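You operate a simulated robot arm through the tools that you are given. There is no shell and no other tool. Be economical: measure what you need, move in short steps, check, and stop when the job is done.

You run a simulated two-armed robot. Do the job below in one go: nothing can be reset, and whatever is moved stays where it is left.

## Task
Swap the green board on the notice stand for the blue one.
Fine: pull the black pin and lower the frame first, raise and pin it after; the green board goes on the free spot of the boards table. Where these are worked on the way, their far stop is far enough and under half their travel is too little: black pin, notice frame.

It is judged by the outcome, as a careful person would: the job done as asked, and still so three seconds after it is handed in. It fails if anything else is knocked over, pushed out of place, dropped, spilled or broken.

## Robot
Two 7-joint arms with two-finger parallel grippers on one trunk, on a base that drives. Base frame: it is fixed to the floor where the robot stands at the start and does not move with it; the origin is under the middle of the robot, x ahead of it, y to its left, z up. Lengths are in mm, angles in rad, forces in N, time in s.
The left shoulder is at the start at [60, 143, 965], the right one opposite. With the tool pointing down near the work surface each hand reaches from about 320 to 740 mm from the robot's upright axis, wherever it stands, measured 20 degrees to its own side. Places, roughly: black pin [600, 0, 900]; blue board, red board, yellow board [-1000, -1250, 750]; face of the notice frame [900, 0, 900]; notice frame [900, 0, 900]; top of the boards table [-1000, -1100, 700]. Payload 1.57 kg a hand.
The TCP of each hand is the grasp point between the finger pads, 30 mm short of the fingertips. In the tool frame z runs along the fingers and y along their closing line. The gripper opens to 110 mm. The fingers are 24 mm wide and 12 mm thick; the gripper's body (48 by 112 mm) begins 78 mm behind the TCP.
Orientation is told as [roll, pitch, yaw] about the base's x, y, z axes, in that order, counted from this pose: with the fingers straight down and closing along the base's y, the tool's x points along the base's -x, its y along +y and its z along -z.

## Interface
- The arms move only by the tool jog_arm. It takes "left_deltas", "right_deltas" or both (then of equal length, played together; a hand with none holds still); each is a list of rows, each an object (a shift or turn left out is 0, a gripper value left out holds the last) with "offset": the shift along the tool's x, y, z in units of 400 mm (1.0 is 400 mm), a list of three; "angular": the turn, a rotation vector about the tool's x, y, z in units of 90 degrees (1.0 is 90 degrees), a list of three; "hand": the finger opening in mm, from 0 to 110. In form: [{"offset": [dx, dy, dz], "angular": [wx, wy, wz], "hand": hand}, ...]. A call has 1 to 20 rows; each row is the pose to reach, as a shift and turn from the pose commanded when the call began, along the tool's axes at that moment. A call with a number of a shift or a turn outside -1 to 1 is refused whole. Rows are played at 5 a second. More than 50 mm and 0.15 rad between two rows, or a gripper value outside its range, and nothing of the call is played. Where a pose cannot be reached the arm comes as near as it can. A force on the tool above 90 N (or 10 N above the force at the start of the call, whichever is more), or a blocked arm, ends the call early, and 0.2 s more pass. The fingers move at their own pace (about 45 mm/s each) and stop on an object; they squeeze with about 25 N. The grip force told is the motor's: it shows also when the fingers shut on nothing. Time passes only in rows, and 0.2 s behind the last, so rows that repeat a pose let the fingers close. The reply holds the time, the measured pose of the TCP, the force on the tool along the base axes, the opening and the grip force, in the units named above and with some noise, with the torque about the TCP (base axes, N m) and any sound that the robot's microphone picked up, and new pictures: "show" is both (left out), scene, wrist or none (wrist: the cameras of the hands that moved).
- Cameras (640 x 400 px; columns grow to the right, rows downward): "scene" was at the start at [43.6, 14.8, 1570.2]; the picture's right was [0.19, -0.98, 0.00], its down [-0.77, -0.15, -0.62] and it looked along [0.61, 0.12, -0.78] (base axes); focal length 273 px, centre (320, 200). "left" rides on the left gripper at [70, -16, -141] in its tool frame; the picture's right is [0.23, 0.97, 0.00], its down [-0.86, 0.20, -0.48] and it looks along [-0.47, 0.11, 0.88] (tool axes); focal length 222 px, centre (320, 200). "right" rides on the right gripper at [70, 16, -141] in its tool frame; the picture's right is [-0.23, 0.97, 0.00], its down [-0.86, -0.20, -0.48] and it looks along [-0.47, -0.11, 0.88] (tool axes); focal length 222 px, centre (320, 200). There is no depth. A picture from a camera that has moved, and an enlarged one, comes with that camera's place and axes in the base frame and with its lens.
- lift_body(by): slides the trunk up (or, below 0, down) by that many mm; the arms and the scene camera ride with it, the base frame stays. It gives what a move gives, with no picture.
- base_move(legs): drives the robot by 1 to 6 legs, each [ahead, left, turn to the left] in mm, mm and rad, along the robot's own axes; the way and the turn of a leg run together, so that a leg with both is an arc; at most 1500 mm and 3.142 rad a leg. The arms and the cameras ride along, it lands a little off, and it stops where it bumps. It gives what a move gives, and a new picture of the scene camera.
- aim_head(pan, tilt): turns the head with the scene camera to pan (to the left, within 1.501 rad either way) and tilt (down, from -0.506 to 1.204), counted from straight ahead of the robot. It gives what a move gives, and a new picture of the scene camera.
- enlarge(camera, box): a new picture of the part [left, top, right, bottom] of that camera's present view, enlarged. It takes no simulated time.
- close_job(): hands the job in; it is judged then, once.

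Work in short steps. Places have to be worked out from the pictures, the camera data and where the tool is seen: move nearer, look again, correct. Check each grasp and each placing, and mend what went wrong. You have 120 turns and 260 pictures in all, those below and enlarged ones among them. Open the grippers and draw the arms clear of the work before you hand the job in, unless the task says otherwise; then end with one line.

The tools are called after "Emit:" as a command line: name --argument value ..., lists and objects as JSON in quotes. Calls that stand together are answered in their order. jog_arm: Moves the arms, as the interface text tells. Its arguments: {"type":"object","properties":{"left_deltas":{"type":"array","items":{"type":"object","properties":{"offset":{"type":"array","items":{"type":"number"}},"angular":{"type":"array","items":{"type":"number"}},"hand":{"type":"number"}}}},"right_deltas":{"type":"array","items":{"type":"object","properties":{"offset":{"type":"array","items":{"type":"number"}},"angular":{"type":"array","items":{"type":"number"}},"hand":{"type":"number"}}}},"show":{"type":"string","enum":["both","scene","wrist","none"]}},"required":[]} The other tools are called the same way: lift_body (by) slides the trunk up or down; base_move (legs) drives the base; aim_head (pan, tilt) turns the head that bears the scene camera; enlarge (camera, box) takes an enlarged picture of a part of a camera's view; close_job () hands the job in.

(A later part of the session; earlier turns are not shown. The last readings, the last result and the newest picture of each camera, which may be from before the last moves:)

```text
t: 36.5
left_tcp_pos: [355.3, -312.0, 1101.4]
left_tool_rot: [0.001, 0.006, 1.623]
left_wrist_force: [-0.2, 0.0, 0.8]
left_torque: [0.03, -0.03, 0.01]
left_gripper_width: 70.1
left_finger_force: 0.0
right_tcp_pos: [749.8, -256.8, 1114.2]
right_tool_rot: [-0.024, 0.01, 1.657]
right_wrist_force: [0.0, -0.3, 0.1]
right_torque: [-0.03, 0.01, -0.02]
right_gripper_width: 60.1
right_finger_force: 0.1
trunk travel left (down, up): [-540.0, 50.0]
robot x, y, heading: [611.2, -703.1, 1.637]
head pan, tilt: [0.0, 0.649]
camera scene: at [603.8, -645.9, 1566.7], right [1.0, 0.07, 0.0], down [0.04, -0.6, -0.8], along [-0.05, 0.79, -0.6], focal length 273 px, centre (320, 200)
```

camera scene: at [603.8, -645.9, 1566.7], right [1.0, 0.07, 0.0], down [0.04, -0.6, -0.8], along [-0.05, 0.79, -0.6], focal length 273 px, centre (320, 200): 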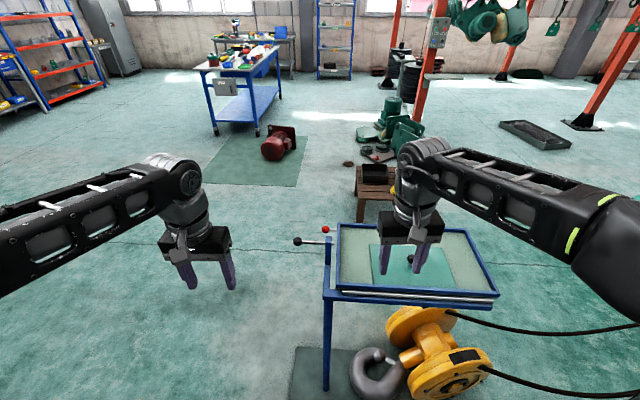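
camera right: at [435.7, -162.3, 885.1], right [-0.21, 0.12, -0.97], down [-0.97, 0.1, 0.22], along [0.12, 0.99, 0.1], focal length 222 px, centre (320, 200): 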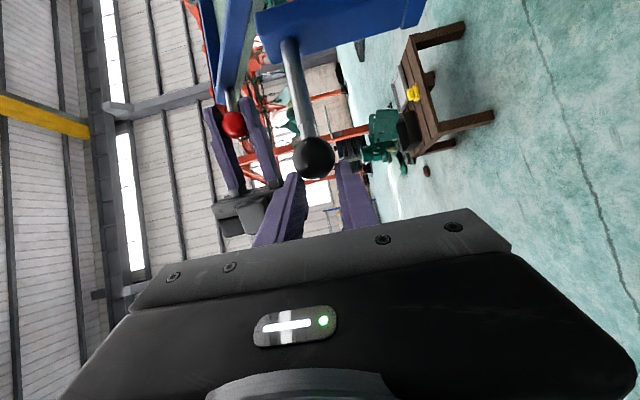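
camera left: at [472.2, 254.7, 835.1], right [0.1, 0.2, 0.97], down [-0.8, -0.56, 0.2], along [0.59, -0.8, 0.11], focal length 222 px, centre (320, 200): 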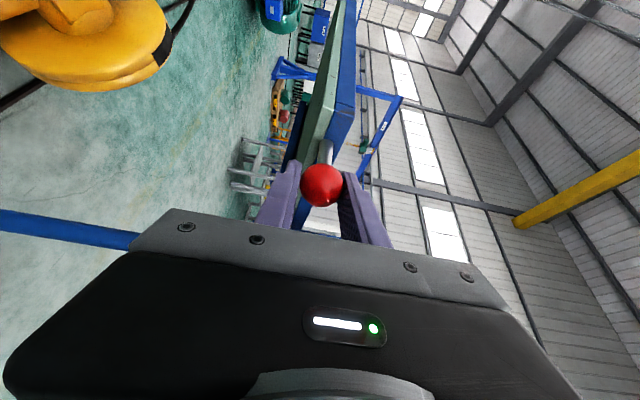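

The knob appears near [860,-39,890]. I drive 80 mm closer, then move the right hand over it at a height to look.

Emit:
base_move --legs '[[80, 0, 0]]'

Emit:
jog_arm --right_deltas '[{"offset": [-0.055, -0.052, 0.0], "hand": 80}, {"offset": [-0.11, -0.104, 0.05]}, {"offset": [-0.165, -0.156, 0.1]}, {"offset": [-0.22, -0.208, 0.16]}, {"offset": [-0.275, -0.26, 0.22]}, {"offset": [-0.327, -0.312, 0.25]}]'

```text
t: 37.5
left_tcp_pos: [350.2, -231.6, 1100.7]
left_tool_rot: [0.001, 0.007, 1.627]
left_wrist_force: [-0.7, -0.2, -0.3]
left_torque: [-0.07, 0.03, 0.0]
left_gripper_width: 70.3
left_finger_force: 0.1
right_tcp_pos: [744.0, -176.1, 1114.7]
right_tool_rot: [-0.025, 0.01, 1.66]
right_wrist_force: [-0.7, 0.5, -1.0]
right_torque: [-0.03, 0.0, 0.02]
right_gripper_width: 59.8
right_finger_force: 0.0
trunk travel left (down, up): [-540.0, 50.0]
robot x, y, heading: [604.2, -625.0, 1.633]
head pan, tilt: [0.0, 0.649]
camera scene: at [598.3, -564.8, 1566.6], right [1.0, 0.07, 0.0], down [0.04, -0.6, -0.8], along [-0.05, 0.79, -0.61], focal length 273 px, centre (320, 200)
```

scene: 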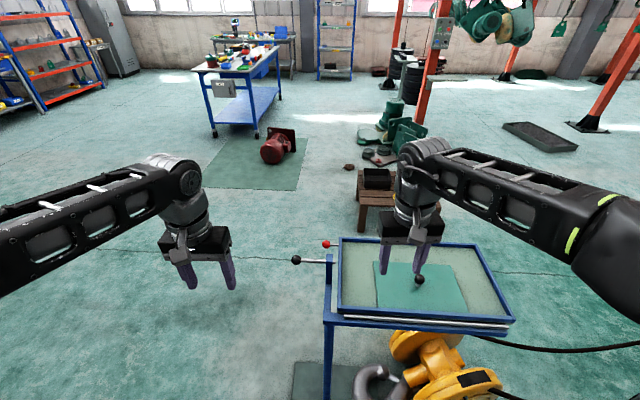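

```text
t: 39.0
left_tcp_pos: [350.8, -232.5, 1100.1]
left_tool_rot: [0.004, 0.006, 1.628]
left_wrist_force: [-0.5, 0.0, -0.8]
left_torque: [0.0, 0.03, 0.0]
left_gripper_width: 70.1
left_finger_force: 0.1
right_tcp_pos: [860.5, -36.1, 1014.8]
right_tool_rot: [-0.025, 0.013, 1.66]
right_wrist_force: [0.4, -0.1, 0.3]
right_torque: [0.0, 0.04, -0.01]
right_gripper_width: 80.2
right_finger_force: 0.1
trunk travel left (down, up): [-540.0, 50.0]
robot x, y, heading: [601.2, -623.4, 1.642]
head pan, tilt: [0.0, 0.649]
camera scene: at [599.4, -566.0, 1566.7], right [1.0, 0.07, 0.0], down [0.04, -0.6, -0.8], along [-0.05, 0.79, -0.6], focal length 273 px, centre (320, 200)
camera right: at [846.1, -106.5, 1157.0], right [-0.99, 0.14, -0.03], down [0.11, 0.87, 0.47], along [0.09, 0.47, -0.88], focal length 222 px, centre (320, 200)
```

scene: 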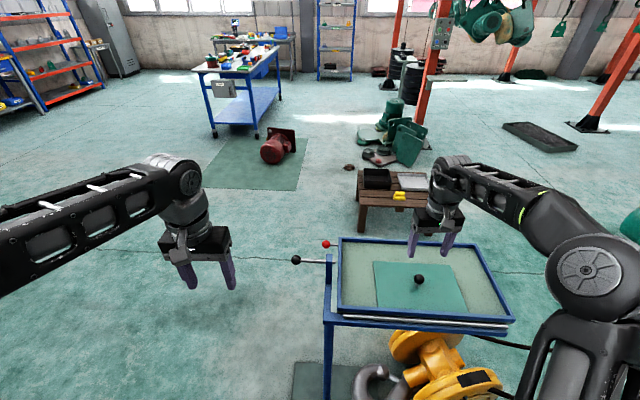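
right: 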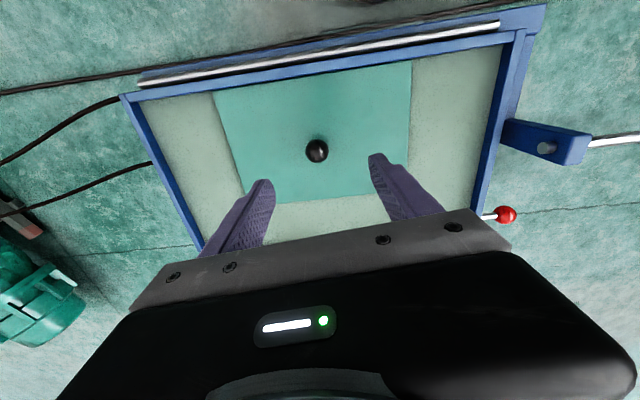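

Knob triangulated at ≈[873,-26,861]. I move over it and down 100 mm and look again.

Emit:
jog_arm --right_deltas '[{"offset": [-0.022, -0.032, 0.05]}, {"offset": [-0.022, -0.032, 0.15]}, {"offset": [-0.022, -0.032, 0.25]}]'

```text
t: 39.8
left_tcp_pos: [351.8, -232.6, 1100.4]
left_tool_rot: [0.003, 0.006, 1.626]
left_wrist_force: [-0.7, -0.1, -0.7]
left_torque: [-0.02, -0.01, 0.01]
left_gripper_width: 70.0
left_finger_force: 0.0
right_tcp_pos: [873.0, -29.2, 912.4]
right_tool_rot: [-0.024, 0.007, 1.662]
right_wrist_force: [0.5, 0.0, 0.5]
right_torque: [-0.06, -0.01, 0.0]
right_gripper_width: 79.9
right_finger_force: 0.0
trunk travel left (down, up): [-540.0, 50.0]
robot x, y, heading: [603.6, -621.4, 1.639]
head pan, tilt: [0.0, 0.649]
camera scene: at [599.3, -565.8, 1566.7], right [1.0, 0.07, 0.0], down [0.04, -0.6, -0.8], along [-0.05, 0.79, -0.61], focal length 273 px, centre (320, 200)
camera right: at [859.8, -98.7, 1055.4], right [-0.99, 0.14, -0.03], down [0.11, 0.87, 0.48], along [0.09, 0.47, -0.88], focal length 222 px, centre (320, 200)
```

scene: 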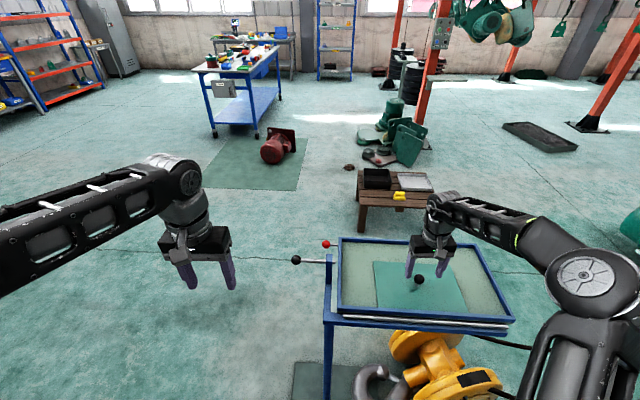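
right: 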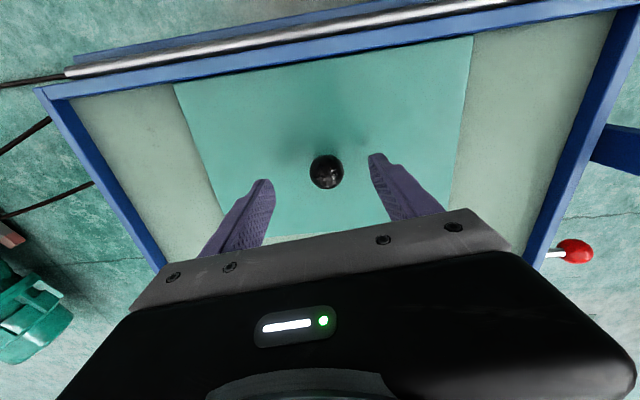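

Aim correction of a few mm; I go down to about z 880 and look.

Emit:
jog_arm --right_deltas '[{"offset": [-0.011, 0.0065, 0.03], "hand": 70}, {"offset": [-0.011, 0.0065, 0.08], "hand": 70}]' --show "wrist"

Emit:
enlarge --camera "scene" --box '[380, 220, 480, 310]'

```text
t: 40.4
left_tcp_pos: [351.4, -232.4, 1101.2]
left_tool_rot: [0.001, 0.005, 1.625]
left_wrist_force: [0.2, -0.3, 0.6]
left_torque: [-0.01, -0.02, -0.03]
left_gripper_width: 69.8
left_finger_force: 0.0
right_tcp_pos: [871.9, -24.3, 881.5]
right_tool_rot: [-0.025, 0.01, 1.659]
right_wrist_force: [-0.5, 0.3, 0.6]
right_torque: [0.01, 0.0, -0.01]
right_gripper_width: 70.0
right_finger_force: 0.2
trunk travel left (down, up): [-540.0, 50.0]
robot x, y, heading: [603.6, -620.3, 1.642]
head pan, tilt: [0.0, 0.649]
camera right: at [858.1, -95.5, 1024.8], right [-0.99, 0.14, -0.03], down [0.11, 0.87, 0.47], along [0.09, 0.47, -0.88], focal length 222 px, centre (320, 200)
```

right: 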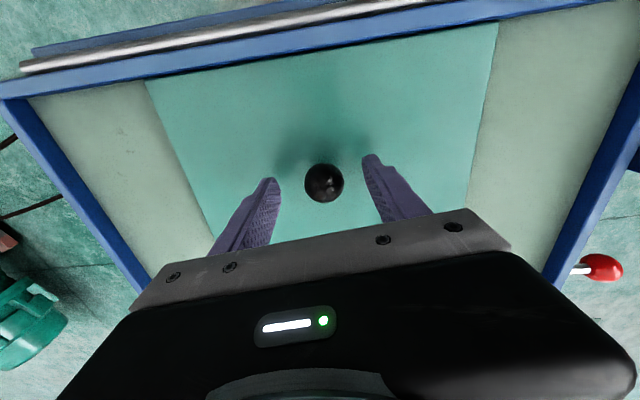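

```text
4.44 times, centred on (430, 265) of scene
camera zoom: at [598.5, -566.6, 1566.7], right [1.0, 0.07, 0.0], down [0.04, -0.6, -0.8], along [-0.05, 0.79, -0.6], focal length 1213 px, centre (-169, -89)
```

zoom: 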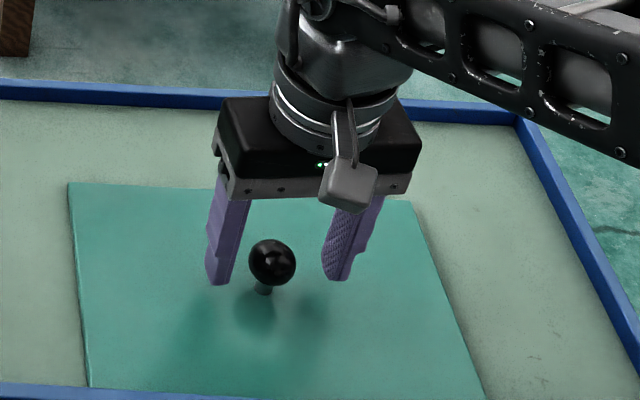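

Ball at ≈[870,-26,867], board top ≈833. I go down 9 mm and close on the knob.

Emit:
jog_arm --right_deltas '[{"offset": [0.005, 0.004, 0.024], "hand": 70}, {"offset": [0.005, 0.004, 0.024], "hand": 10}, {"offset": [0.005, 0.004, 0.024], "hand": 10}, {"offset": [0.005, 0.004, 0.024], "hand": 10}, {"offset": [0.005, 0.004, 0.024], "hand": 10}, {"offset": [0.005, 0.004, 0.024], "hand": 10}]' --show "wrist"

Emit:
enlarge --camera "scene" --box '[380, 220, 480, 310]'

```text
t: 41.8
left_tcp_pos: [350.7, -233.0, 1100.8]
left_tool_rot: [0.001, 0.004, 1.626]
left_wrist_force: [0.1, -0.5, 0.0]
left_torque: [-0.02, 0.01, 0.02]
left_gripper_width: 70.2
left_finger_force: 0.1
right_tcp_pos: [869.5, -25.2, 873.3]
right_tool_rot: [-0.024, 0.01, 1.657]
right_wrist_force: [-0.4, -0.3, 0.6]
right_torque: [0.06, -0.02, 0.04]
right_gripper_width: 30.7
right_finger_force: 25.0
trunk travel left (down, up): [-540.0, 50.0]
robot x, y, heading: [603.9, -621.0, 1.64]
head pan, tilt: [0.0, 0.649]
camera right: at [856.3, -97.1, 1016.1], right [-0.99, 0.14, -0.03], down [0.11, 0.87, 0.47], along [0.09, 0.47, -0.88], focal length 222 px, centre (320, 200)
```

right: 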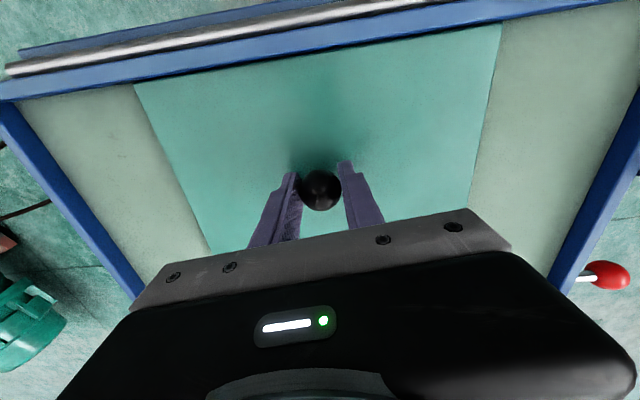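

```text
4.44 times, centred on (430, 265) of scene
camera zoom: at [598.4, -566.5, 1566.7], right [1.0, 0.07, 0.0], down [0.04, -0.6, -0.8], along [-0.05, 0.79, -0.6], focal length 1213 px, centre (-169, -89)
```

zoom: 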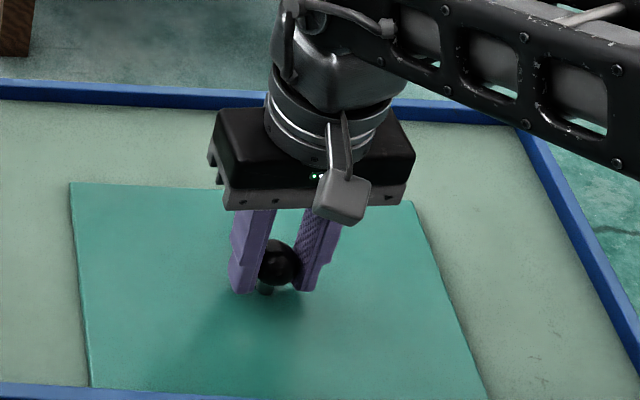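

The knob is gripped (30.7 mm). I lift slowly by 80 mm and check the load.

Emit:
jog_arm --right_deltas '[{"offset": [0, 0, -0.02]}, {"offset": [0, 0, -0.05]}, {"offset": [0, 0, -0.1]}, {"offset": [0, 0, -0.15]}, {"offset": [0, 0, -0.2]}]'

```text
t: 43.0
left_tcp_pos: [349.4, -232.6, 1101.8]
left_tool_rot: [0.002, 0.005, 1.627]
left_wrist_force: [-0.1, -0.1, 0.3]
left_torque: [-0.02, 0.04, -0.02]
left_gripper_width: 69.9
left_finger_force: 0.0
right_tcp_pos: [868.2, -24.1, 955.4]
right_tool_rot: [-0.026, 0.009, 1.661]
right_wrist_force: [0.3, -0.6, -2.0]
right_torque: [0.02, 0.0, 0.01]
right_gripper_width: 30.7
right_finger_force: 25.2
trunk travel left (down, up): [-540.0, 50.0]
robot x, y, heading: [601.8, -626.8, 1.641]
head pan, tilt: [0.0, 0.649]
camera scene: at [598.5, -566.7, 1566.7], right [1.0, 0.07, 0.0], down [0.04, -0.6, -0.8], along [-0.05, 0.79, -0.6], focal length 273 px, centre (320, 200)
camera right: at [855.4, -95.7, 1098.1], right [-0.99, 0.14, -0.03], down [0.11, 0.87, 0.47], along [0.09, 0.47, -0.88], focal length 222 px, centre (320, 200)
```

scene: 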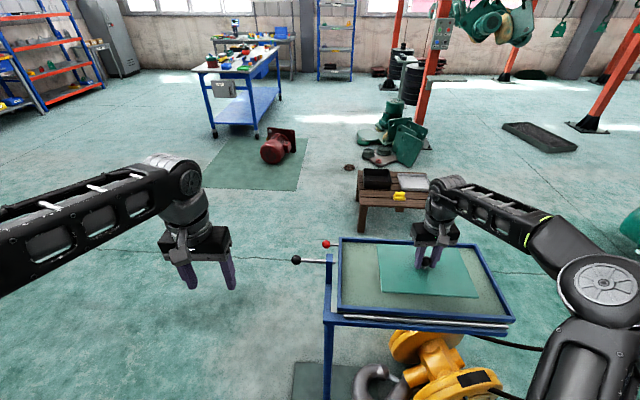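
right: 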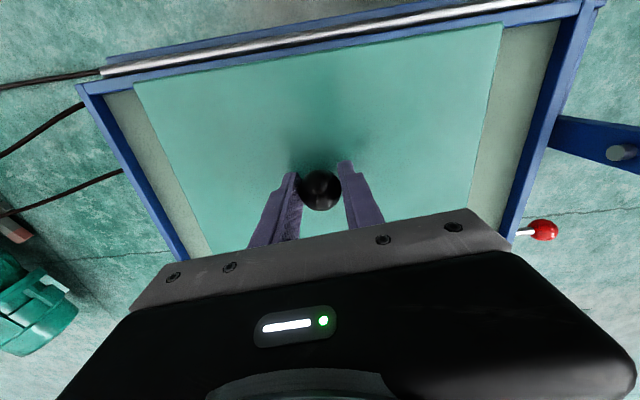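

The green board is held level and is light (~0.25 kg). I draw it up and towards the robot, then back off slightly and turn left to look at the boards table.

Emit:
jog_arm --right_deltas '[{"offset": [0.0, 0, -0.08]}, {"offset": [0.05, 0, -0.15]}, {"offset": [0.13, 0, -0.15]}, {"offset": [0.21, 0, -0.15]}, {"offset": [0.3, 0, -0.15]}, {"offset": [0.4, 0, -0.15]}, {"offset": [0.45, 0, -0.15]}]' --show "none"

Emit:
base_move --legs '[[-80, 0, 0], [0, 0, 1.2]]'

```text
t: 44.5
left_tcp_pos: [349.2, -232.6, 1101.6]
left_tool_rot: [0.002, 0.005, 1.626]
left_wrist_force: [-1.1, 0.4, -0.3]
left_torque: [0.02, -0.07, 0.01]
left_gripper_width: 69.7
left_finger_force: 0.0
right_tcp_pos: [868.0, -200.1, 1021.6]
right_tool_rot: [-0.026, -0.001, 1.696]
right_wrist_force: [6.6, 0.9, -4.0]
right_torque: [0.0, 0.48, -0.11]
right_gripper_width: 30.9
right_finger_force: 25.3
trunk travel left (down, up): [-540.0, 50.0]
robot x, y, heading: [601.8, -622.5, 1.642]
head pan, tilt: [0.0, 0.649]
```

```text
t: 48.6
left_tcp_pos: [155.4, -808.2, 1100.2]
left_tool_rot: [0.002, 0.006, 2.854]
left_wrist_force: [-0.6, 0.5, 0.7]
left_torque: [-0.02, 0.02, -0.05]
left_gripper_width: 70.0
left_finger_force: 0.1
right_tcp_pos: [306.0, -298.1, 1017.7]
right_tool_rot: [-0.024, 0.01, 2.89]
right_wrist_force: [-0.5, 0.6, -3.4]
right_torque: [0.0, -0.02, 0.01]
right_gripper_width: 30.6
right_finger_force: 25.1
trunk travel left (down, up): [-540.0, 50.0]
robot x, y, heading: [609.6, -702.1, 2.873]
head pan, tilt: [0.0, 0.649]
camera scene: at [552.7, -685.8, 1566.7], right [0.27, 0.96, 0.0], down [0.58, -0.16, -0.8], along [-0.77, 0.22, -0.6], focal length 273 px, centre (320, 200)
```

scene: 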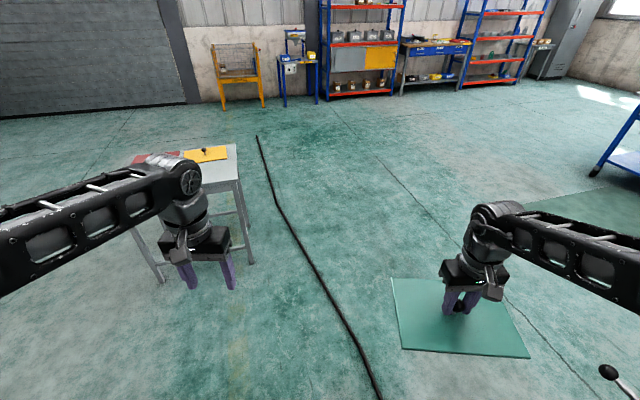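

I can see the grey boards table ahead-left with red and yellow boards. I turn further left to view it whole.

Emit:
base_move --legs '[[0, 0, 0.45]]'

Emit:
aim_head --pan 0.0 --tilt 0.5

```text
t: 50.4
left_tcp_pos: [249.1, -996.4, 1100.9]
left_tool_rot: [0.001, 0.005, -2.974]
left_wrist_force: [0.6, 0.4, 0.6]
left_torque: [0.02, -0.02, -0.03]
left_gripper_width: 69.9
left_finger_force: 0.0
right_tcp_pos: [158.7, -471.0, 1016.5]
right_tool_rot: [-0.023, 0.009, -2.939]
right_wrist_force: [-0.1, -0.9, -2.9]
right_torque: [0.02, -0.01, -0.01]
right_gripper_width: 30.4
right_finger_force: 25.0
trunk travel left (down, up): [-540.0, 50.0]
robot x, y, heading: [610.7, -704.2, -2.966]
head pan, tilt: [0.0, 0.649]
camera scene: at [551.5, -711.7, 1566.7], right [-0.18, 0.98, 0.0], down [0.59, 0.11, -0.8], along [-0.78, -0.14, -0.6], focal length 273 px, centre (320, 200)
```

scene: 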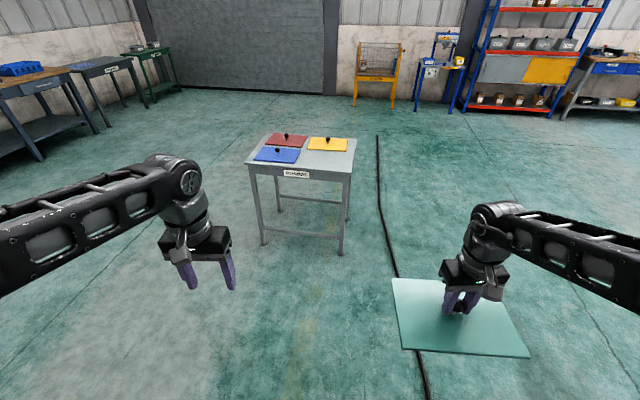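

```text
t: 51.1
left_tcp_pos: [248.2, -995.7, 1100.8]
left_tool_rot: [0.004, 0.005, -2.974]
left_wrist_force: [0.5, -0.4, 1.1]
left_torque: [-0.02, 0.01, 0.03]
left_gripper_width: 70.1
left_finger_force: 0.0
right_tcp_pos: [161.3, -471.2, 1016.4]
right_tool_rot: [-0.025, 0.01, -2.94]
right_wrist_force: [0.8, 0.5, -2.2]
right_torque: [0.01, -0.01, -0.03]
right_gripper_width: 30.8
right_finger_force: 24.9
trunk travel left (down, up): [-540.0, 50.0]
robot x, y, heading: [607.1, -703.7, -2.958]
head pan, tilt: [0.0, 0.499]
camera scene: at [547.3, -712.2, 1580.0], right [-0.18, 0.98, 0.0], down [0.47, 0.09, -0.88], along [-0.86, -0.16, -0.48], focal length 273 px, centre (320, 200)
```

scene: 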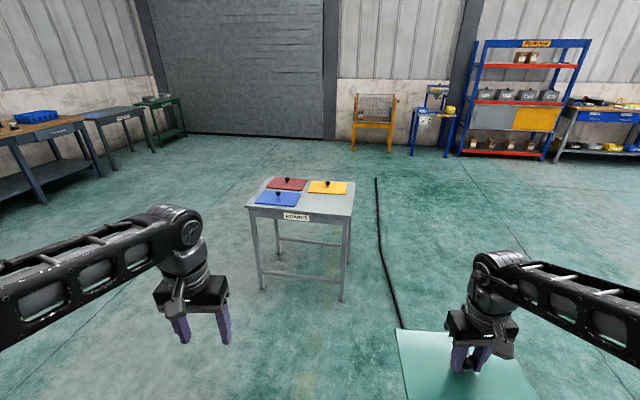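

The layout is clear: blue near-left, free spot near-right at ≈[-1022,-977], seen facing -x. I straighten up and drive towards it, stopping somewhat short.

Emit:
base_move --legs '[[0, 0, -0.184], [0, 470, 0], [900, 0, 0]]'

Emit:
aim_head --pan 0.0 --tilt 0.8

```text
t: 59.1
left_tcp_pos: [-733.0, -1385.8, 1100.9]
left_tool_rot: [0.003, 0.005, 3.102]
left_wrist_force: [-0.7, -0.1, 0.6]
left_torque: [-0.01, 0.01, 0.02]
left_gripper_width: 70.1
left_finger_force: 0.1
right_tcp_pos: [-711.7, -852.6, 1016.2]
right_tool_rot: [-0.025, 0.013, 3.135]
right_wrist_force: [-1.0, -1.1, -2.3]
right_torque: [0.0, -0.01, 0.0]
right_gripper_width: 30.7
right_finger_force: 25.1
trunk travel left (down, up): [-540.0, 50.0]
robot x, y, heading: [-315.5, -1170.8, 3.115]
head pan, tilt: [0.0, 0.499]
camera scene: at [-381.7, -1168.5, 1580.0], right [0.03, 1.0, 0.0], down [0.48, -0.01, -0.88], along [-0.88, 0.02, -0.48], focal length 273 px, centre (320, 200)
```

scene: 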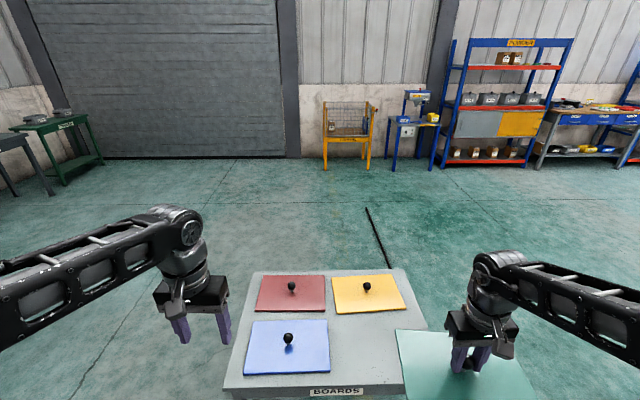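

```text
t: 59.9
left_tcp_pos: [-730.9, -1384.8, 1099.5]
left_tool_rot: [0.004, 0.005, 3.101]
left_wrist_force: [-0.4, -0.3, -1.2]
left_torque: [-0.01, 0.02, 0.01]
left_gripper_width: 69.9
left_finger_force: 0.0
right_tcp_pos: [-711.2, -852.7, 1017.2]
right_tool_rot: [-0.025, 0.012, 3.134]
right_wrist_force: [0.0, -0.2, -3.4]
right_torque: [0.02, -0.03, 0.01]
right_gripper_width: 30.6
right_finger_force: 24.8
trunk travel left (down, up): [-540.0, 50.0]
robot x, y, heading: [-320.4, -1171.3, 3.116]
head pan, tilt: [0.0, 0.799]
camera scene: at [-370.9, -1168.8, 1554.2], right [0.03, 1.0, 0.0], down [0.72, -0.02, -0.7], along [-0.7, 0.02, -0.72], focal length 273 px, centre (320, 200)
```

scene: 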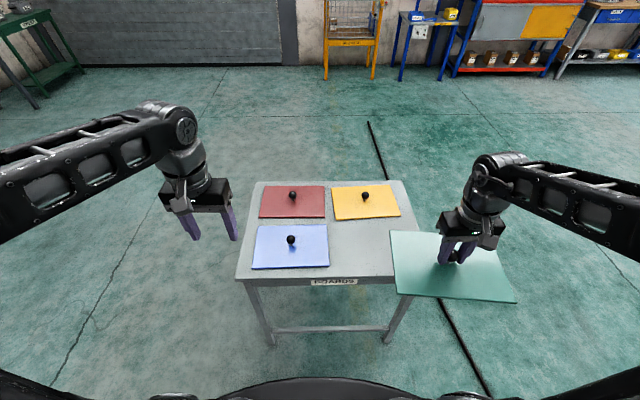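

Free spot spans about x -870…-1057, y -1093…-823, so its centre is ≈[-965,-958]; blue centre ≈[-965,-1257]. I drive 80 mm nearer and straighten.

Emit:
base_move --legs '[[80, 0, 0.026]]'

```text
t: 61.0
left_tcp_pos: [-806.8, -1394.7, 1100.7]
left_tool_rot: [0.002, 0.006, 3.13]
left_wrist_force: [-0.2, -0.5, -0.6]
left_torque: [0.0, -0.03, 0.03]
left_gripper_width: 70.0
left_finger_force: 0.0
right_tcp_pos: [-798.4, -862.1, 1017.7]
right_tool_rot: [-0.023, 0.014, -3.121]
right_wrist_force: [-0.1, -0.1, -3.3]
right_torque: [0.0, -0.06, 0.04]
right_gripper_width: 30.5
right_finger_force: 25.7
trunk travel left (down, up): [-540.0, 50.0]
robot x, y, heading: [-397.3, -1168.3, 3.138]
head pan, tilt: [0.0, 0.799]
camera scene: at [-451.6, -1169.1, 1554.0], right [0.0, 1.0, 0.0], down [0.72, 0.0, -0.7], along [-0.7, 0.0, -0.72], focal length 273 px, centre (320, 200)
```

scene: 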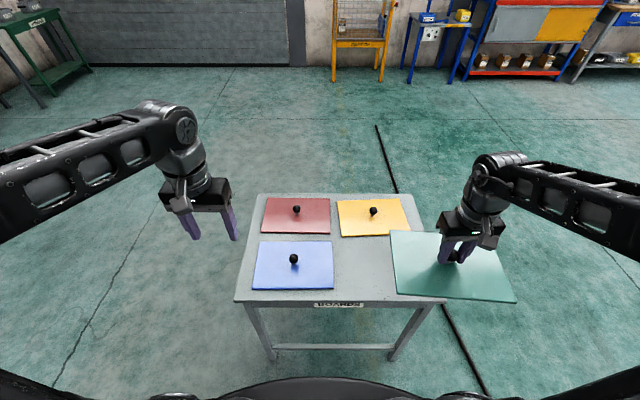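

I move the green board over the free spot centre [-960,-958], fix its yaw (~0.065 rad), and lower to about 100 mm above the table.

Emit:
jog_arm --right_deltas '[{"offset": [-0.08, 0.046, 0], "angular": [0, 0, -0.02]}, {"offset": [-0.16, 0.092, 0], "angular": [0, 0, -0.042]}, {"offset": [-0.245, 0.139, 0], "angular": [0, 0, -0.042]}, {"offset": [-0.33, 0.187, 0], "angular": [0, 0, -0.042]}, {"offset": [-0.409, 0.232, 0.05], "angular": [0, 0, -0.042]}, {"offset": [-0.409, 0.232, 0.15], "angular": [0, 0, -0.042]}, {"offset": [-0.409, 0.232, 0.25], "angular": [0, 0, -0.042]}, {"offset": [-0.409, 0.232, 0.35], "angular": [0, 0, -0.042]}, {"offset": [-0.409, 0.232, 0.417], "angular": [0, 0, -0.042]}]'

```text
t: 63.0
left_tcp_pos: [-806.1, -1393.9, 1101.5]
left_tool_rot: [0.002, 0.005, 3.13]
left_wrist_force: [-0.7, 0.0, -0.1]
left_torque: [-0.02, -0.01, 0.03]
left_gripper_width: 70.0
left_finger_force: 0.1
right_tcp_pos: [-956.8, -956.4, 846.9]
right_tool_rot: [-0.022, 0.011, -3.054]
right_wrist_force: [-0.7, -0.6, -2.6]
right_torque: [-0.02, 0.0, 0.01]
right_gripper_width: 30.9
right_finger_force: 25.4
trunk travel left (down, up): [-540.0, 50.0]
robot x, y, heading: [-403.5, -1167.5, 3.142]
head pan, tilt: [0.0, 0.799]
camera scene: at [-450.0, -1169.0, 1554.1], right [0.0, 1.0, 0.0], down [0.72, 0.0, -0.7], along [-0.7, 0.0, -0.72], focal length 273 px, centre (320, 200)
camera right: at [-888.5, -970.3, 989.6], right [-0.14, -0.99, -0.03], down [-0.87, 0.11, 0.47], along [-0.46, 0.09, -0.88], focal length 222 px, centre (320, 200)
```

scene: 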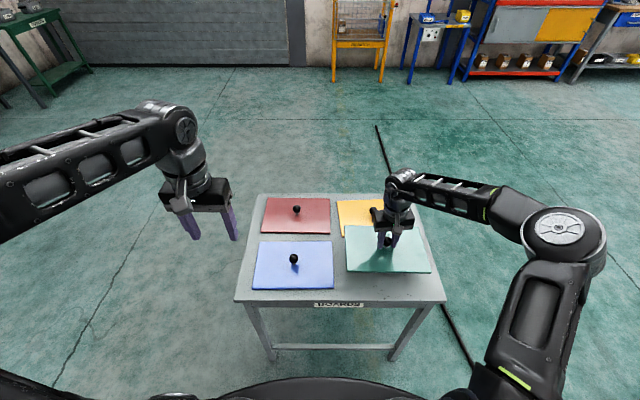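
right: 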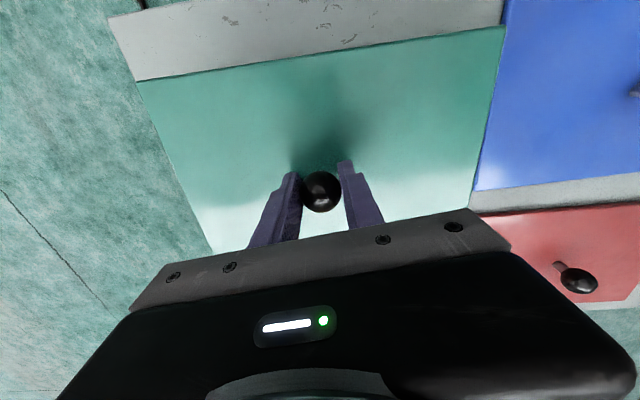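

Position is right over the free spot. I lower 85 mm, then go on in small steps to contact.

Emit:
jog_arm --right_deltas '[{"offset": [0.01, 0, 0.06]}, {"offset": [0.01, 0, 0.12]}, {"offset": [0.01, 0, 0.17]}, {"offset": [0.01, 0, 0.21]}]'

```text
t: 64.0
left_tcp_pos: [-802.5, -1394.3, 1103.4]
left_tool_rot: [0.001, 0.003, 3.129]
left_wrist_force: [-1.4, -0.3, -0.5]
left_torque: [0.03, -0.01, -0.03]
left_gripper_width: 70.1
left_finger_force: 0.1
right_tcp_pos: [-958.3, -954.4, 778.1]
right_tool_rot: [-0.023, -0.01, -3.052]
right_wrist_force: [14.3, 1.0, 48.8]
right_torque: [-1.07, -1.3, 0.44]
right_gripper_width: 31.1
right_finger_force: 11.5
trunk travel left (down, up): [-540.0, 50.0]
robot x, y, heading: [-400.8, -1166.5, 3.139]
head pan, tilt: [0.0, 0.799]
stopped in row 4 (right hand): the force on the tool passed its limit at 94 N (the readings are from after the stop); the commanded pose is now the measured one
camera scene: at [-445.7, -1169.7, 1554.8], right [0.0, 1.0, 0.0], down [0.72, 0.0, -0.7], along [-0.7, 0.0, -0.72], focal length 273 px, centre (320, 200)
camera right: at [-886.4, -968.6, 920.8], right [-0.14, -0.99, -0.02], down [-0.86, 0.11, 0.49], along [-0.48, 0.09, -0.87], focal length 222 px, centre (320, 200)
```

scene: 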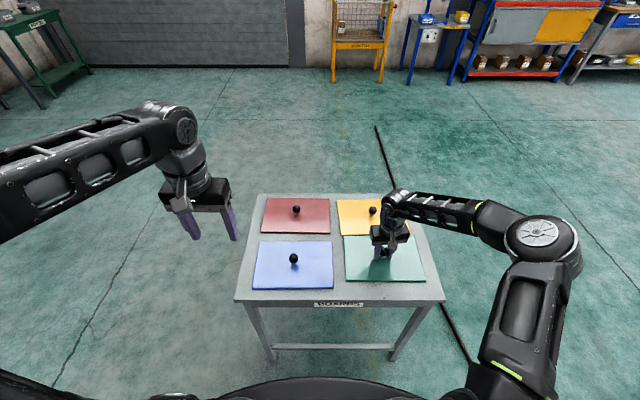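
right: 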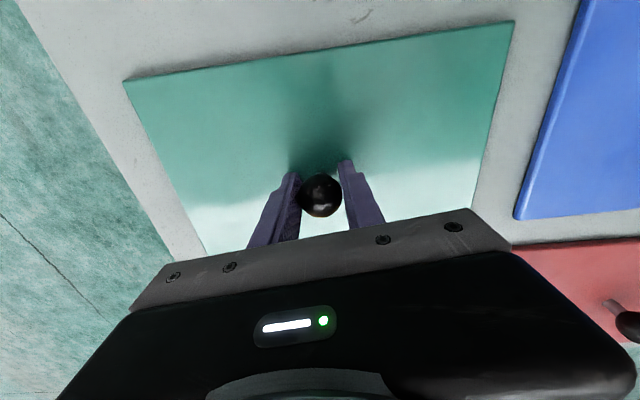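

The board has landed (table a bit higher than thought). I inspect its relation to the yellow board before letting go.

Emit:
enlarge --camera "scene" --box '[310, 180, 450, 300]'

Emit:
enlarge --camera "right" --box '[400, 100, 640, 300]'

```text
3.33 times, centred on (380, 240) of scene
camera zoom: at [-445.7, -1169.7, 1554.8], right [0.0, 1.0, 0.0], down [0.72, 0.0, -0.7], along [-0.7, 0.0, -0.72], focal length 910 px, centre (120, 67)
```

zoom: 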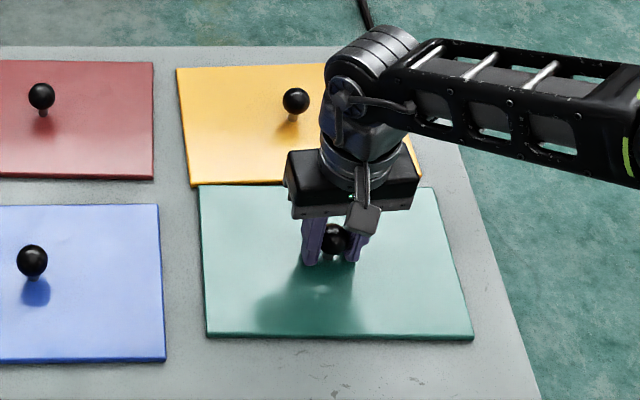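

```text
2.00 times, centred on (520, 200) of right
camera zoom: at [-886.4, -968.6, 920.8], right [-0.14, -0.99, -0.02], down [-0.86, 0.11, 0.49], along [-0.48, 0.09, -0.87], focal length 444 px, centre (-80, 200)
```

zoom: 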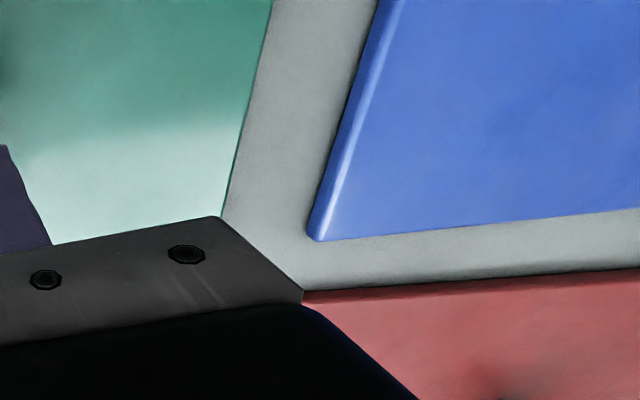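

Green's back edge abuts the yellow board, so I lift 25 mm, shift 25 mm towards the robot and look again before lowering.

Emit:
jog_arm --right_deltas '[{"offset": [0, 0, -0.03]}, {"offset": [0, 0, -0.065]}, {"offset": [0.03, 0, -0.065]}, {"offset": [0.065, 0, -0.065]}, {"offset": [0.065, 0, -0.04]}]'

Emit:
enlarge --camera "scene" --box '[310, 180, 450, 300]'

```text
t: 65.2
left_tcp_pos: [-806.9, -1394.5, 1100.7]
left_tool_rot: [0.003, 0.004, 3.127]
left_wrist_force: [0.9, 0.2, 0.1]
left_torque: [-0.03, 0.02, -0.03]
left_gripper_width: 70.0
left_finger_force: 0.1
right_tcp_pos: [-934.5, -951.5, 787.9]
right_tool_rot: [-0.023, -0.003, -3.053]
right_wrist_force: [-0.3, -0.2, -3.8]
right_torque: [-0.01, -0.01, 0.05]
right_gripper_width: 30.7
right_finger_force: 24.6
trunk travel left (down, up): [-540.0, 50.0]
robot x, y, heading: [-399.8, -1170.9, 3.137]
head pan, tilt: [0.0, 0.799]
camera scene: at [-450.1, -1168.8, 1554.1], right [0.0, 1.0, 0.0], down [0.72, 0.0, -0.7], along [-0.7, 0.0, -0.72], focal length 273 px, centre (320, 200)
camera right: at [-862.7, -965.8, 929.9], right [-0.14, -0.99, -0.02], down [-0.87, 0.11, 0.49], along [-0.48, 0.09, -0.87], focal length 222 px, centre (320, 200)
```

scene: 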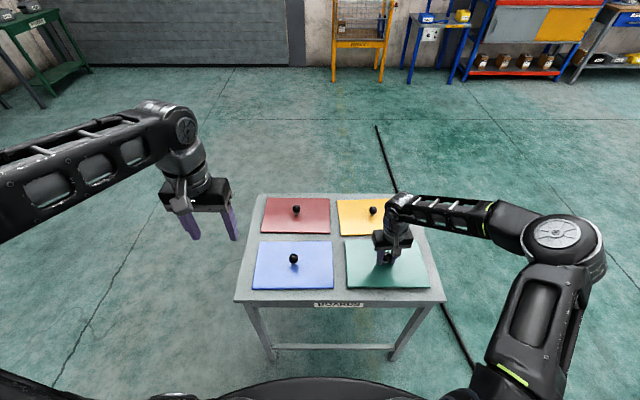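
right: 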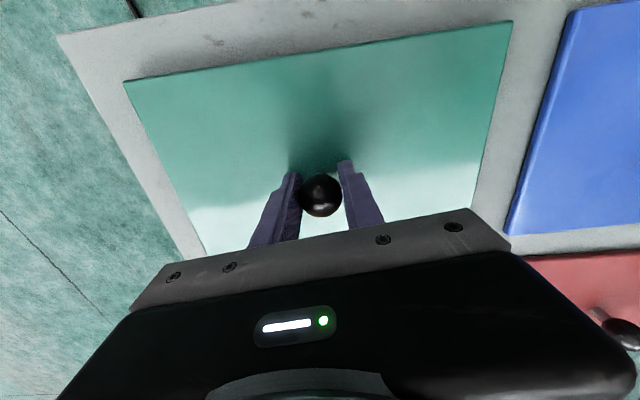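

```text
3.33 times, centred on (380, 240) of scene
camera zoom: at [-450.1, -1168.8, 1554.1], right [0.0, 1.0, 0.0], down [0.72, 0.0, -0.7], along [-0.7, 0.0, -0.72], focal length 910 px, centre (120, 67)
```

zoom: 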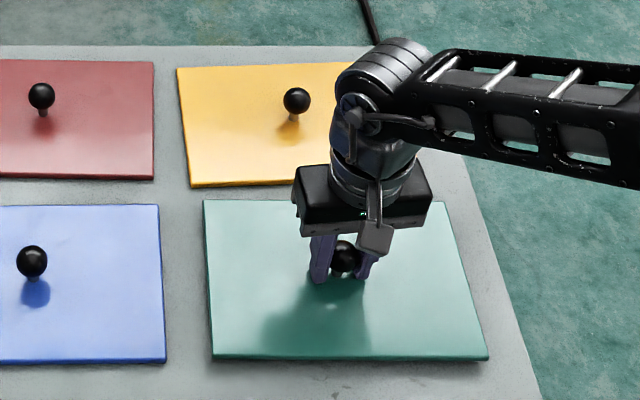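

Now it is in line with the blue board and clear of yellow. I lower 8 mm gently, then check.

Emit:
jog_arm --right_deltas '[{"offset": [0, 0, 0.007]}, {"offset": [0, 0, 0.014]}, {"offset": [0, 0, 0.02]}]' --show "none"

Emit:
enlarge --camera "scene" --box '[310, 180, 450, 300]'

```text
t: 66.0
left_tcp_pos: [-806.3, -1394.5, 1100.9]
left_tool_rot: [0.001, 0.006, 3.128]
left_wrist_force: [1.1, 0.5, 0.4]
left_torque: [0.01, 0.01, 0.01]
left_gripper_width: 70.1
left_finger_force: 0.1
right_tcp_pos: [-933.1, -949.2, 779.8]
right_tool_rot: [-0.025, -0.003, -3.055]
right_wrist_force: [0.5, 0.3, -3.1]
right_torque: [-0.01, -0.04, -0.02]
right_gripper_width: 30.5
right_finger_force: 24.9
trunk travel left (down, up): [-540.0, 50.0]
robot x, y, heading: [-398.4, -1166.7, 3.137]
head pan, tilt: [0.0, 0.799]
```

```text
3.33 times, centred on (380, 240) of scene
camera zoom: at [-449.7, -1168.9, 1554.1], right [0.0, 1.0, 0.0], down [0.72, 0.0, -0.7], along [-0.7, 0.0, -0.72], focal length 910 px, centre (120, 67)
```

zoom: 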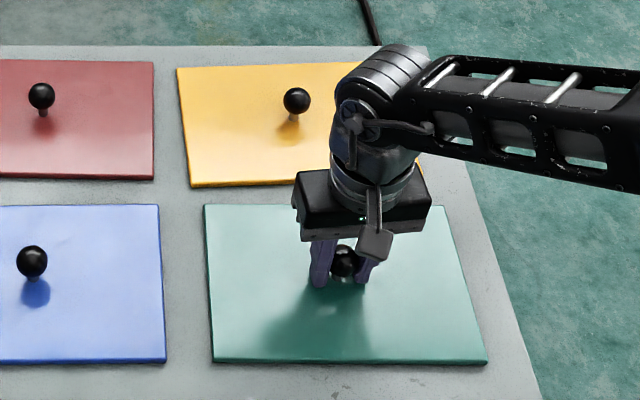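

Not touching yet; I go down in 3 mm rows.

Emit:
jog_arm --right_deltas '[{"offset": [0, 0, 0.006]}, {"offset": [0, 0, 0.012]}, {"offset": [0, 0, 0.012]}]' --show "none"

```text
t: 66.8
left_tcp_pos: [-803.1, -1395.4, 1101.0]
left_tool_rot: [0.002, 0.004, 3.127]
left_wrist_force: [0.1, -0.1, 0.3]
left_torque: [0.03, -0.02, -0.05]
left_gripper_width: 70.0
left_finger_force: 0.0
right_tcp_pos: [-934.4, -950.6, 779.0]
right_tool_rot: [-0.026, -0.009, -3.055]
right_wrist_force: [0.1, 3.4, 31.6]
right_torque: [-0.2, -0.87, 0.13]
right_gripper_width: 30.9
right_finger_force: 25.2
trunk travel left (down, up): [-540.0, 50.0]
robot x, y, heading: [-394.2, -1166.0, 3.139]
head pan, tilt: [0.0, 0.799]
```

Contact. I ease off 3 mm, open, and rise.

Emit:
jog_arm --right_deltas '[{"offset": [0, 0, -0.008]}, {"offset": [0, 0, -0.008], "hand": 70}, {"offset": [0, 0, -0.008], "hand": 70}, {"offset": [0, 0, -0.008], "hand": 70}, {"offset": [0, 0, -0.1], "hand": 70}, {"offset": [0, 0, -0.2], "hand": 70}, {"offset": [0, 0, -0.3], "hand": 70}]'

```text
t: 68.4
left_tcp_pos: [-804.9, -1393.9, 1102.2]
left_tool_rot: [0.004, 0.005, 3.127]
left_wrist_force: [0.7, 0.2, -0.1]
left_torque: [-0.02, 0.01, -0.01]
left_gripper_width: 69.9
left_finger_force: 0.0
right_tcp_pos: [-931.7, -956.3, 895.1]
right_tool_rot: [-0.022, -0.003, -3.054]
right_wrist_force: [0.4, -0.4, -0.2]
right_torque: [0.01, 0.02, 0.0]
right_gripper_width: 69.9
right_finger_force: 0.1
trunk travel left (down, up): [-540.0, 50.0]
robot x, y, heading: [-395.5, -1166.8, 3.139]
head pan, tilt: [0.0, 0.799]
camera scene: at [-448.7, -1169.4, 1554.1], right [0.0, 1.0, 0.0], down [0.72, 0.0, -0.7], along [-0.7, 0.0, -0.72], focal length 273 px, centre (320, 200)
camera right: at [-860.5, -970.0, 1038.6], right [-0.14, -0.99, -0.02], down [-0.87, 0.11, 0.49], along [-0.48, 0.09, -0.87], focal length 222 px, centre (320, 200)
```

scene: 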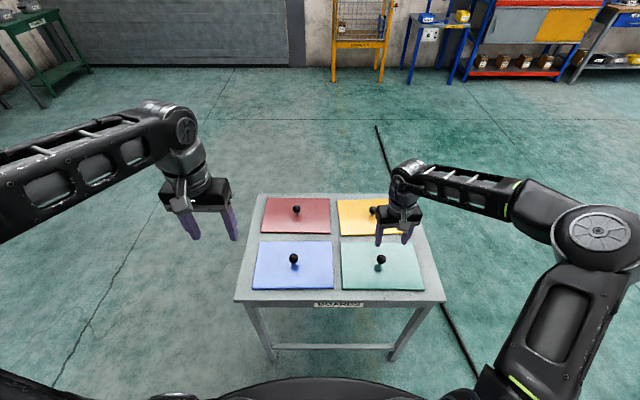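
right: 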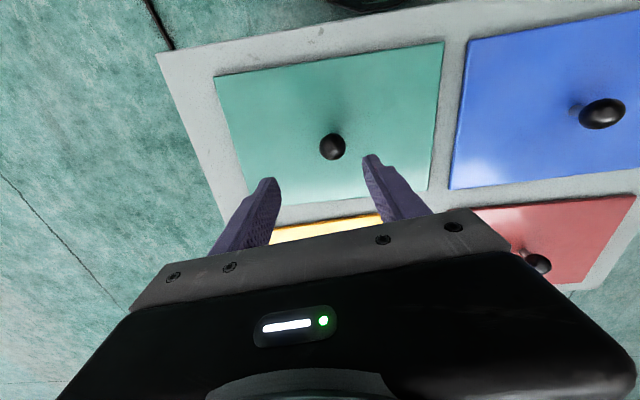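

The green board sits properly on the free spot. Blue's knob is ≈[-940,-1258,772]; I slide the base 295 mm left so that the right hand comes over it.

Emit:
base_move --legs '[[0, 298, 0]]'

Emit:
jog_arm --right_deltas '[{"hand": 70}]' --show "wrist"

```text
t: 70.4
left_tcp_pos: [-808.9, -1689.6, 1101.0]
left_tool_rot: [0.0, 0.003, 3.12]
left_wrist_force: [-0.5, -1.0, 0.2]
left_torque: [0.02, 0.03, 0.01]
left_gripper_width: 70.0
left_finger_force: 0.1
right_tcp_pos: [-932.7, -1248.4, 895.6]
right_tool_rot: [-0.026, -0.003, -3.064]
right_wrist_force: [0.4, -0.4, -0.2]
right_torque: [0.05, 0.01, 0.01]
right_gripper_width: 69.9
right_finger_force: 0.1
trunk travel left (down, up): [-540.0, 50.0]
robot x, y, heading: [-400.5, -1464.8, 3.13]
head pan, tilt: [0.0, 0.799]
camera scene: at [-451.4, -1468.3, 1554.1], right [0.01, 1.0, 0.0], down [0.72, -0.01, -0.7], along [-0.7, 0.01, -0.72], focal length 273 px, centre (320, 200)
```

scene: 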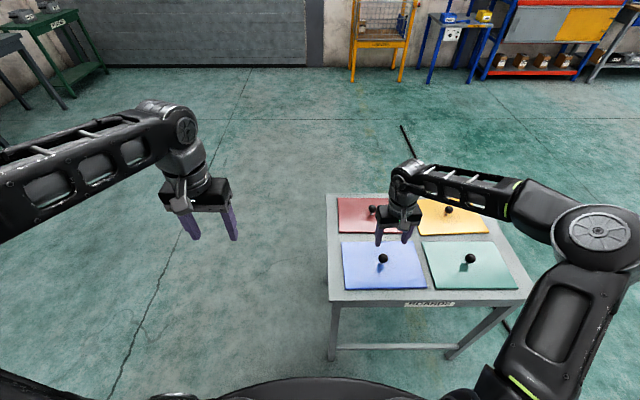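

```text
t: 70.8
left_tcp_pos: [-808.8, -1689.5, 1101.2]
left_tool_rot: [0.003, 0.007, 3.117]
left_wrist_force: [-0.4, -0.2, 0.9]
left_torque: [0.0, 0.03, 0.0]
left_gripper_width: 70.3
left_finger_force: 0.0
right_tcp_pos: [-932.4, -1248.6, 895.9]
right_tool_rot: [-0.023, -0.003, -3.065]
right_wrist_force: [-0.1, -0.2, -0.5]
right_torque: [0.02, 0.01, 0.01]
right_gripper_width: 70.1
right_finger_force: 0.1
trunk travel left (down, up): [-540.0, 50.0]
robot x, y, heading: [-403.2, -1471.1, 3.127]
head pan, tilt: [0.0, 0.799]
camera right: at [-861.1, -1264.0, 1038.3], right [-0.15, -0.99, -0.02], down [-0.87, 0.12, 0.49], along [-0.48, 0.09, -0.87], focal length 222 px, centre (320, 200)
```

right: 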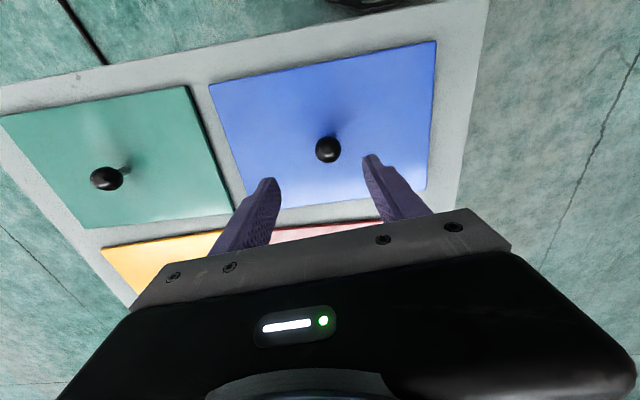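

Blue knob at ≈[-938,-1257]. I align, lower to z≈779 and close.

Emit:
jog_arm --right_deltas '[{"offset": [-0.0166, 0.02, 0.06], "hand": 70}, {"offset": [-0.0166, 0.02, 0.14], "hand": 70}, {"offset": [-0.0166, 0.02, 0.22], "hand": 70}, {"offset": [-0.0166, 0.02, 0.29], "hand": 70}, {"offset": [-0.0166, 0.02, 0.29], "hand": 70}]' --show "wrist"

Emit:
enlarge --camera "scene" --box '[330, 190, 450, 300]'

```text
t: 72.0
left_tcp_pos: [-809.1, -1688.3, 1101.5]
left_tool_rot: [0.003, 0.005, 3.118]
left_wrist_force: [-0.6, 0.2, -0.2]
left_torque: [-0.01, 0.0, -0.02]
left_gripper_width: 70.0
left_finger_force: 0.0
right_tcp_pos: [-938.9, -1255.0, 779.9]
right_tool_rot: [-0.024, -0.003, -3.067]
right_wrist_force: [0.2, 0.0, 2.6]
right_torque: [-0.1, -0.02, -0.02]
right_gripper_width: 69.7
right_finger_force: 0.1
trunk travel left (down, up): [-540.0, 50.0]
robot x, y, heading: [-396.9, -1467.8, 3.128]
head pan, tilt: [0.0, 0.799]
camera right: at [-868.4, -1270.4, 922.0], right [-0.15, -0.99, -0.02], down [-0.86, 0.12, 0.49], along [-0.48, 0.09, -0.87], focal length 222 px, centre (320, 200)
```

right: 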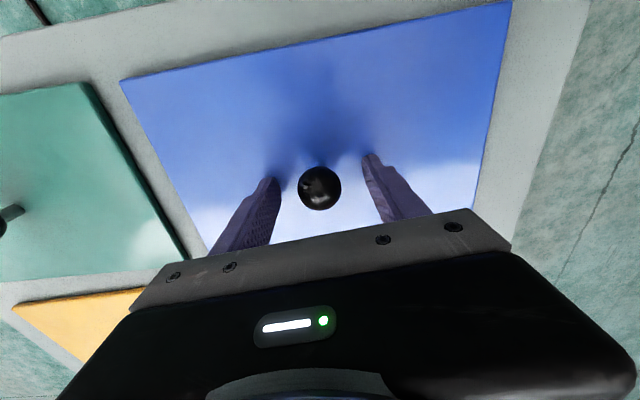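

```text
3.64 times, centred on (390, 245) of scene
camera zoom: at [-451.3, -1467.3, 1554.2], right [0.01, 1.0, 0.0], down [0.72, -0.01, -0.7], along [-0.7, 0.01, -0.72], focal length 992 px, centre (66, 36)
```

zoom: 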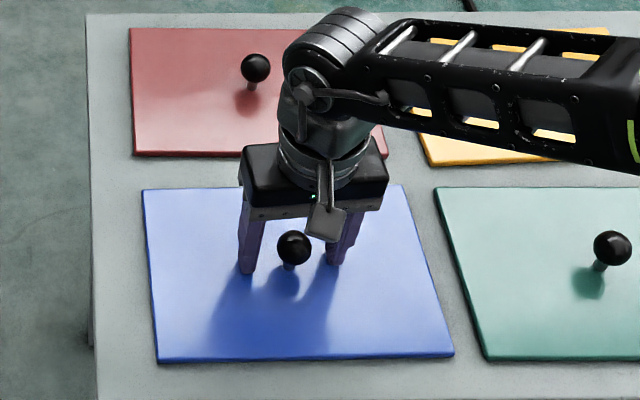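

Well centred. I close and lift.

Emit:
jog_arm --right_deltas '[{"hand": 10}, {"hand": 10}, {"hand": 10}, {"hand": 10}, {"hand": 10}, {"offset": [0, 0, -0.03], "hand": 10}, {"offset": [0, 0, -0.1], "hand": 10}, {"offset": [0, 0, -0.2], "hand": 10}, {"offset": [0, 0, -0.3], "hand": 10}, {"offset": [0, 0, -0.4], "hand": 10}, {"offset": [0, 0, -0.5], "hand": 10}, {"offset": [0.08, 0, -0.58], "hand": 10}, {"offset": [0.16, 0, -0.6], "hand": 10}, {"offset": [0.25, 0, -0.6], "hand": 10}, {"offset": [0.33, 0, -0.6], "hand": 10}]'

```text
t: 75.2
left_tcp_pos: [-808.4, -1689.2, 1100.1]
left_tool_rot: [0.002, 0.007, 3.119]
left_wrist_force: [0.2, -0.1, 0.3]
left_torque: [0.03, 0.04, -0.03]
left_gripper_width: 69.8
left_finger_force: 0.1
right_tcp_pos: [-803.5, -1253.2, 1021.2]
right_tool_rot: [-0.024, -0.003, -3.063]
right_wrist_force: [0.9, -0.3, -2.8]
right_torque: [0.03, 0.06, 0.02]
right_gripper_width: 30.8
right_finger_force: 24.5
trunk travel left (down, up): [-540.0, 50.0]
robot x, y, heading: [-397.0, -1468.2, 3.129]
head pan, tilt: [0.0, 0.799]
camera scene: at [-450.6, -1468.2, 1554.1], right [0.01, 1.0, 0.0], down [0.72, -0.01, -0.7], along [-0.7, 0.01, -0.72], focal length 273 px, centre (320, 200)
camera right: at [-732.9, -1267.9, 1162.5], right [-0.15, -0.99, -0.02], down [-0.87, 0.12, 0.49], along [-0.48, 0.09, -0.87], focal length 222 px, centre (320, 200)
```

scene: 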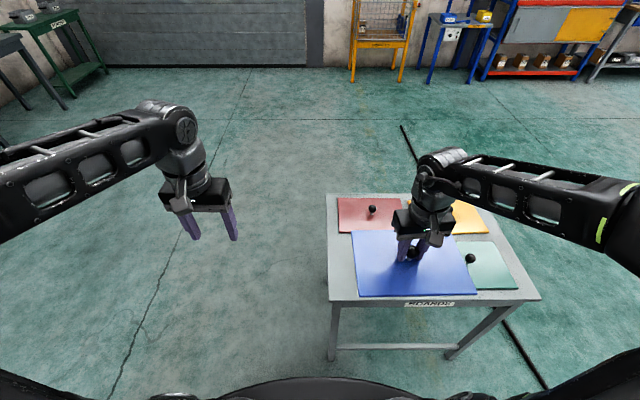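
right: 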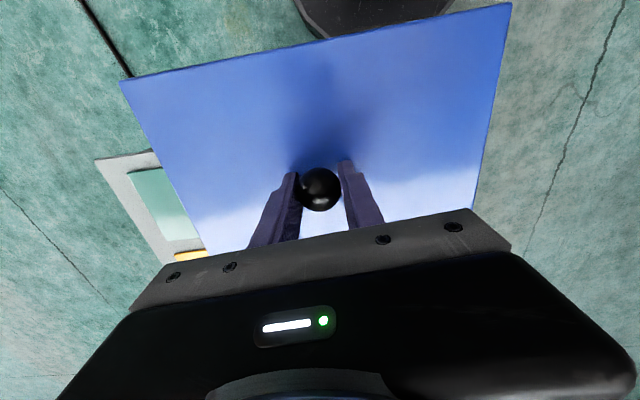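

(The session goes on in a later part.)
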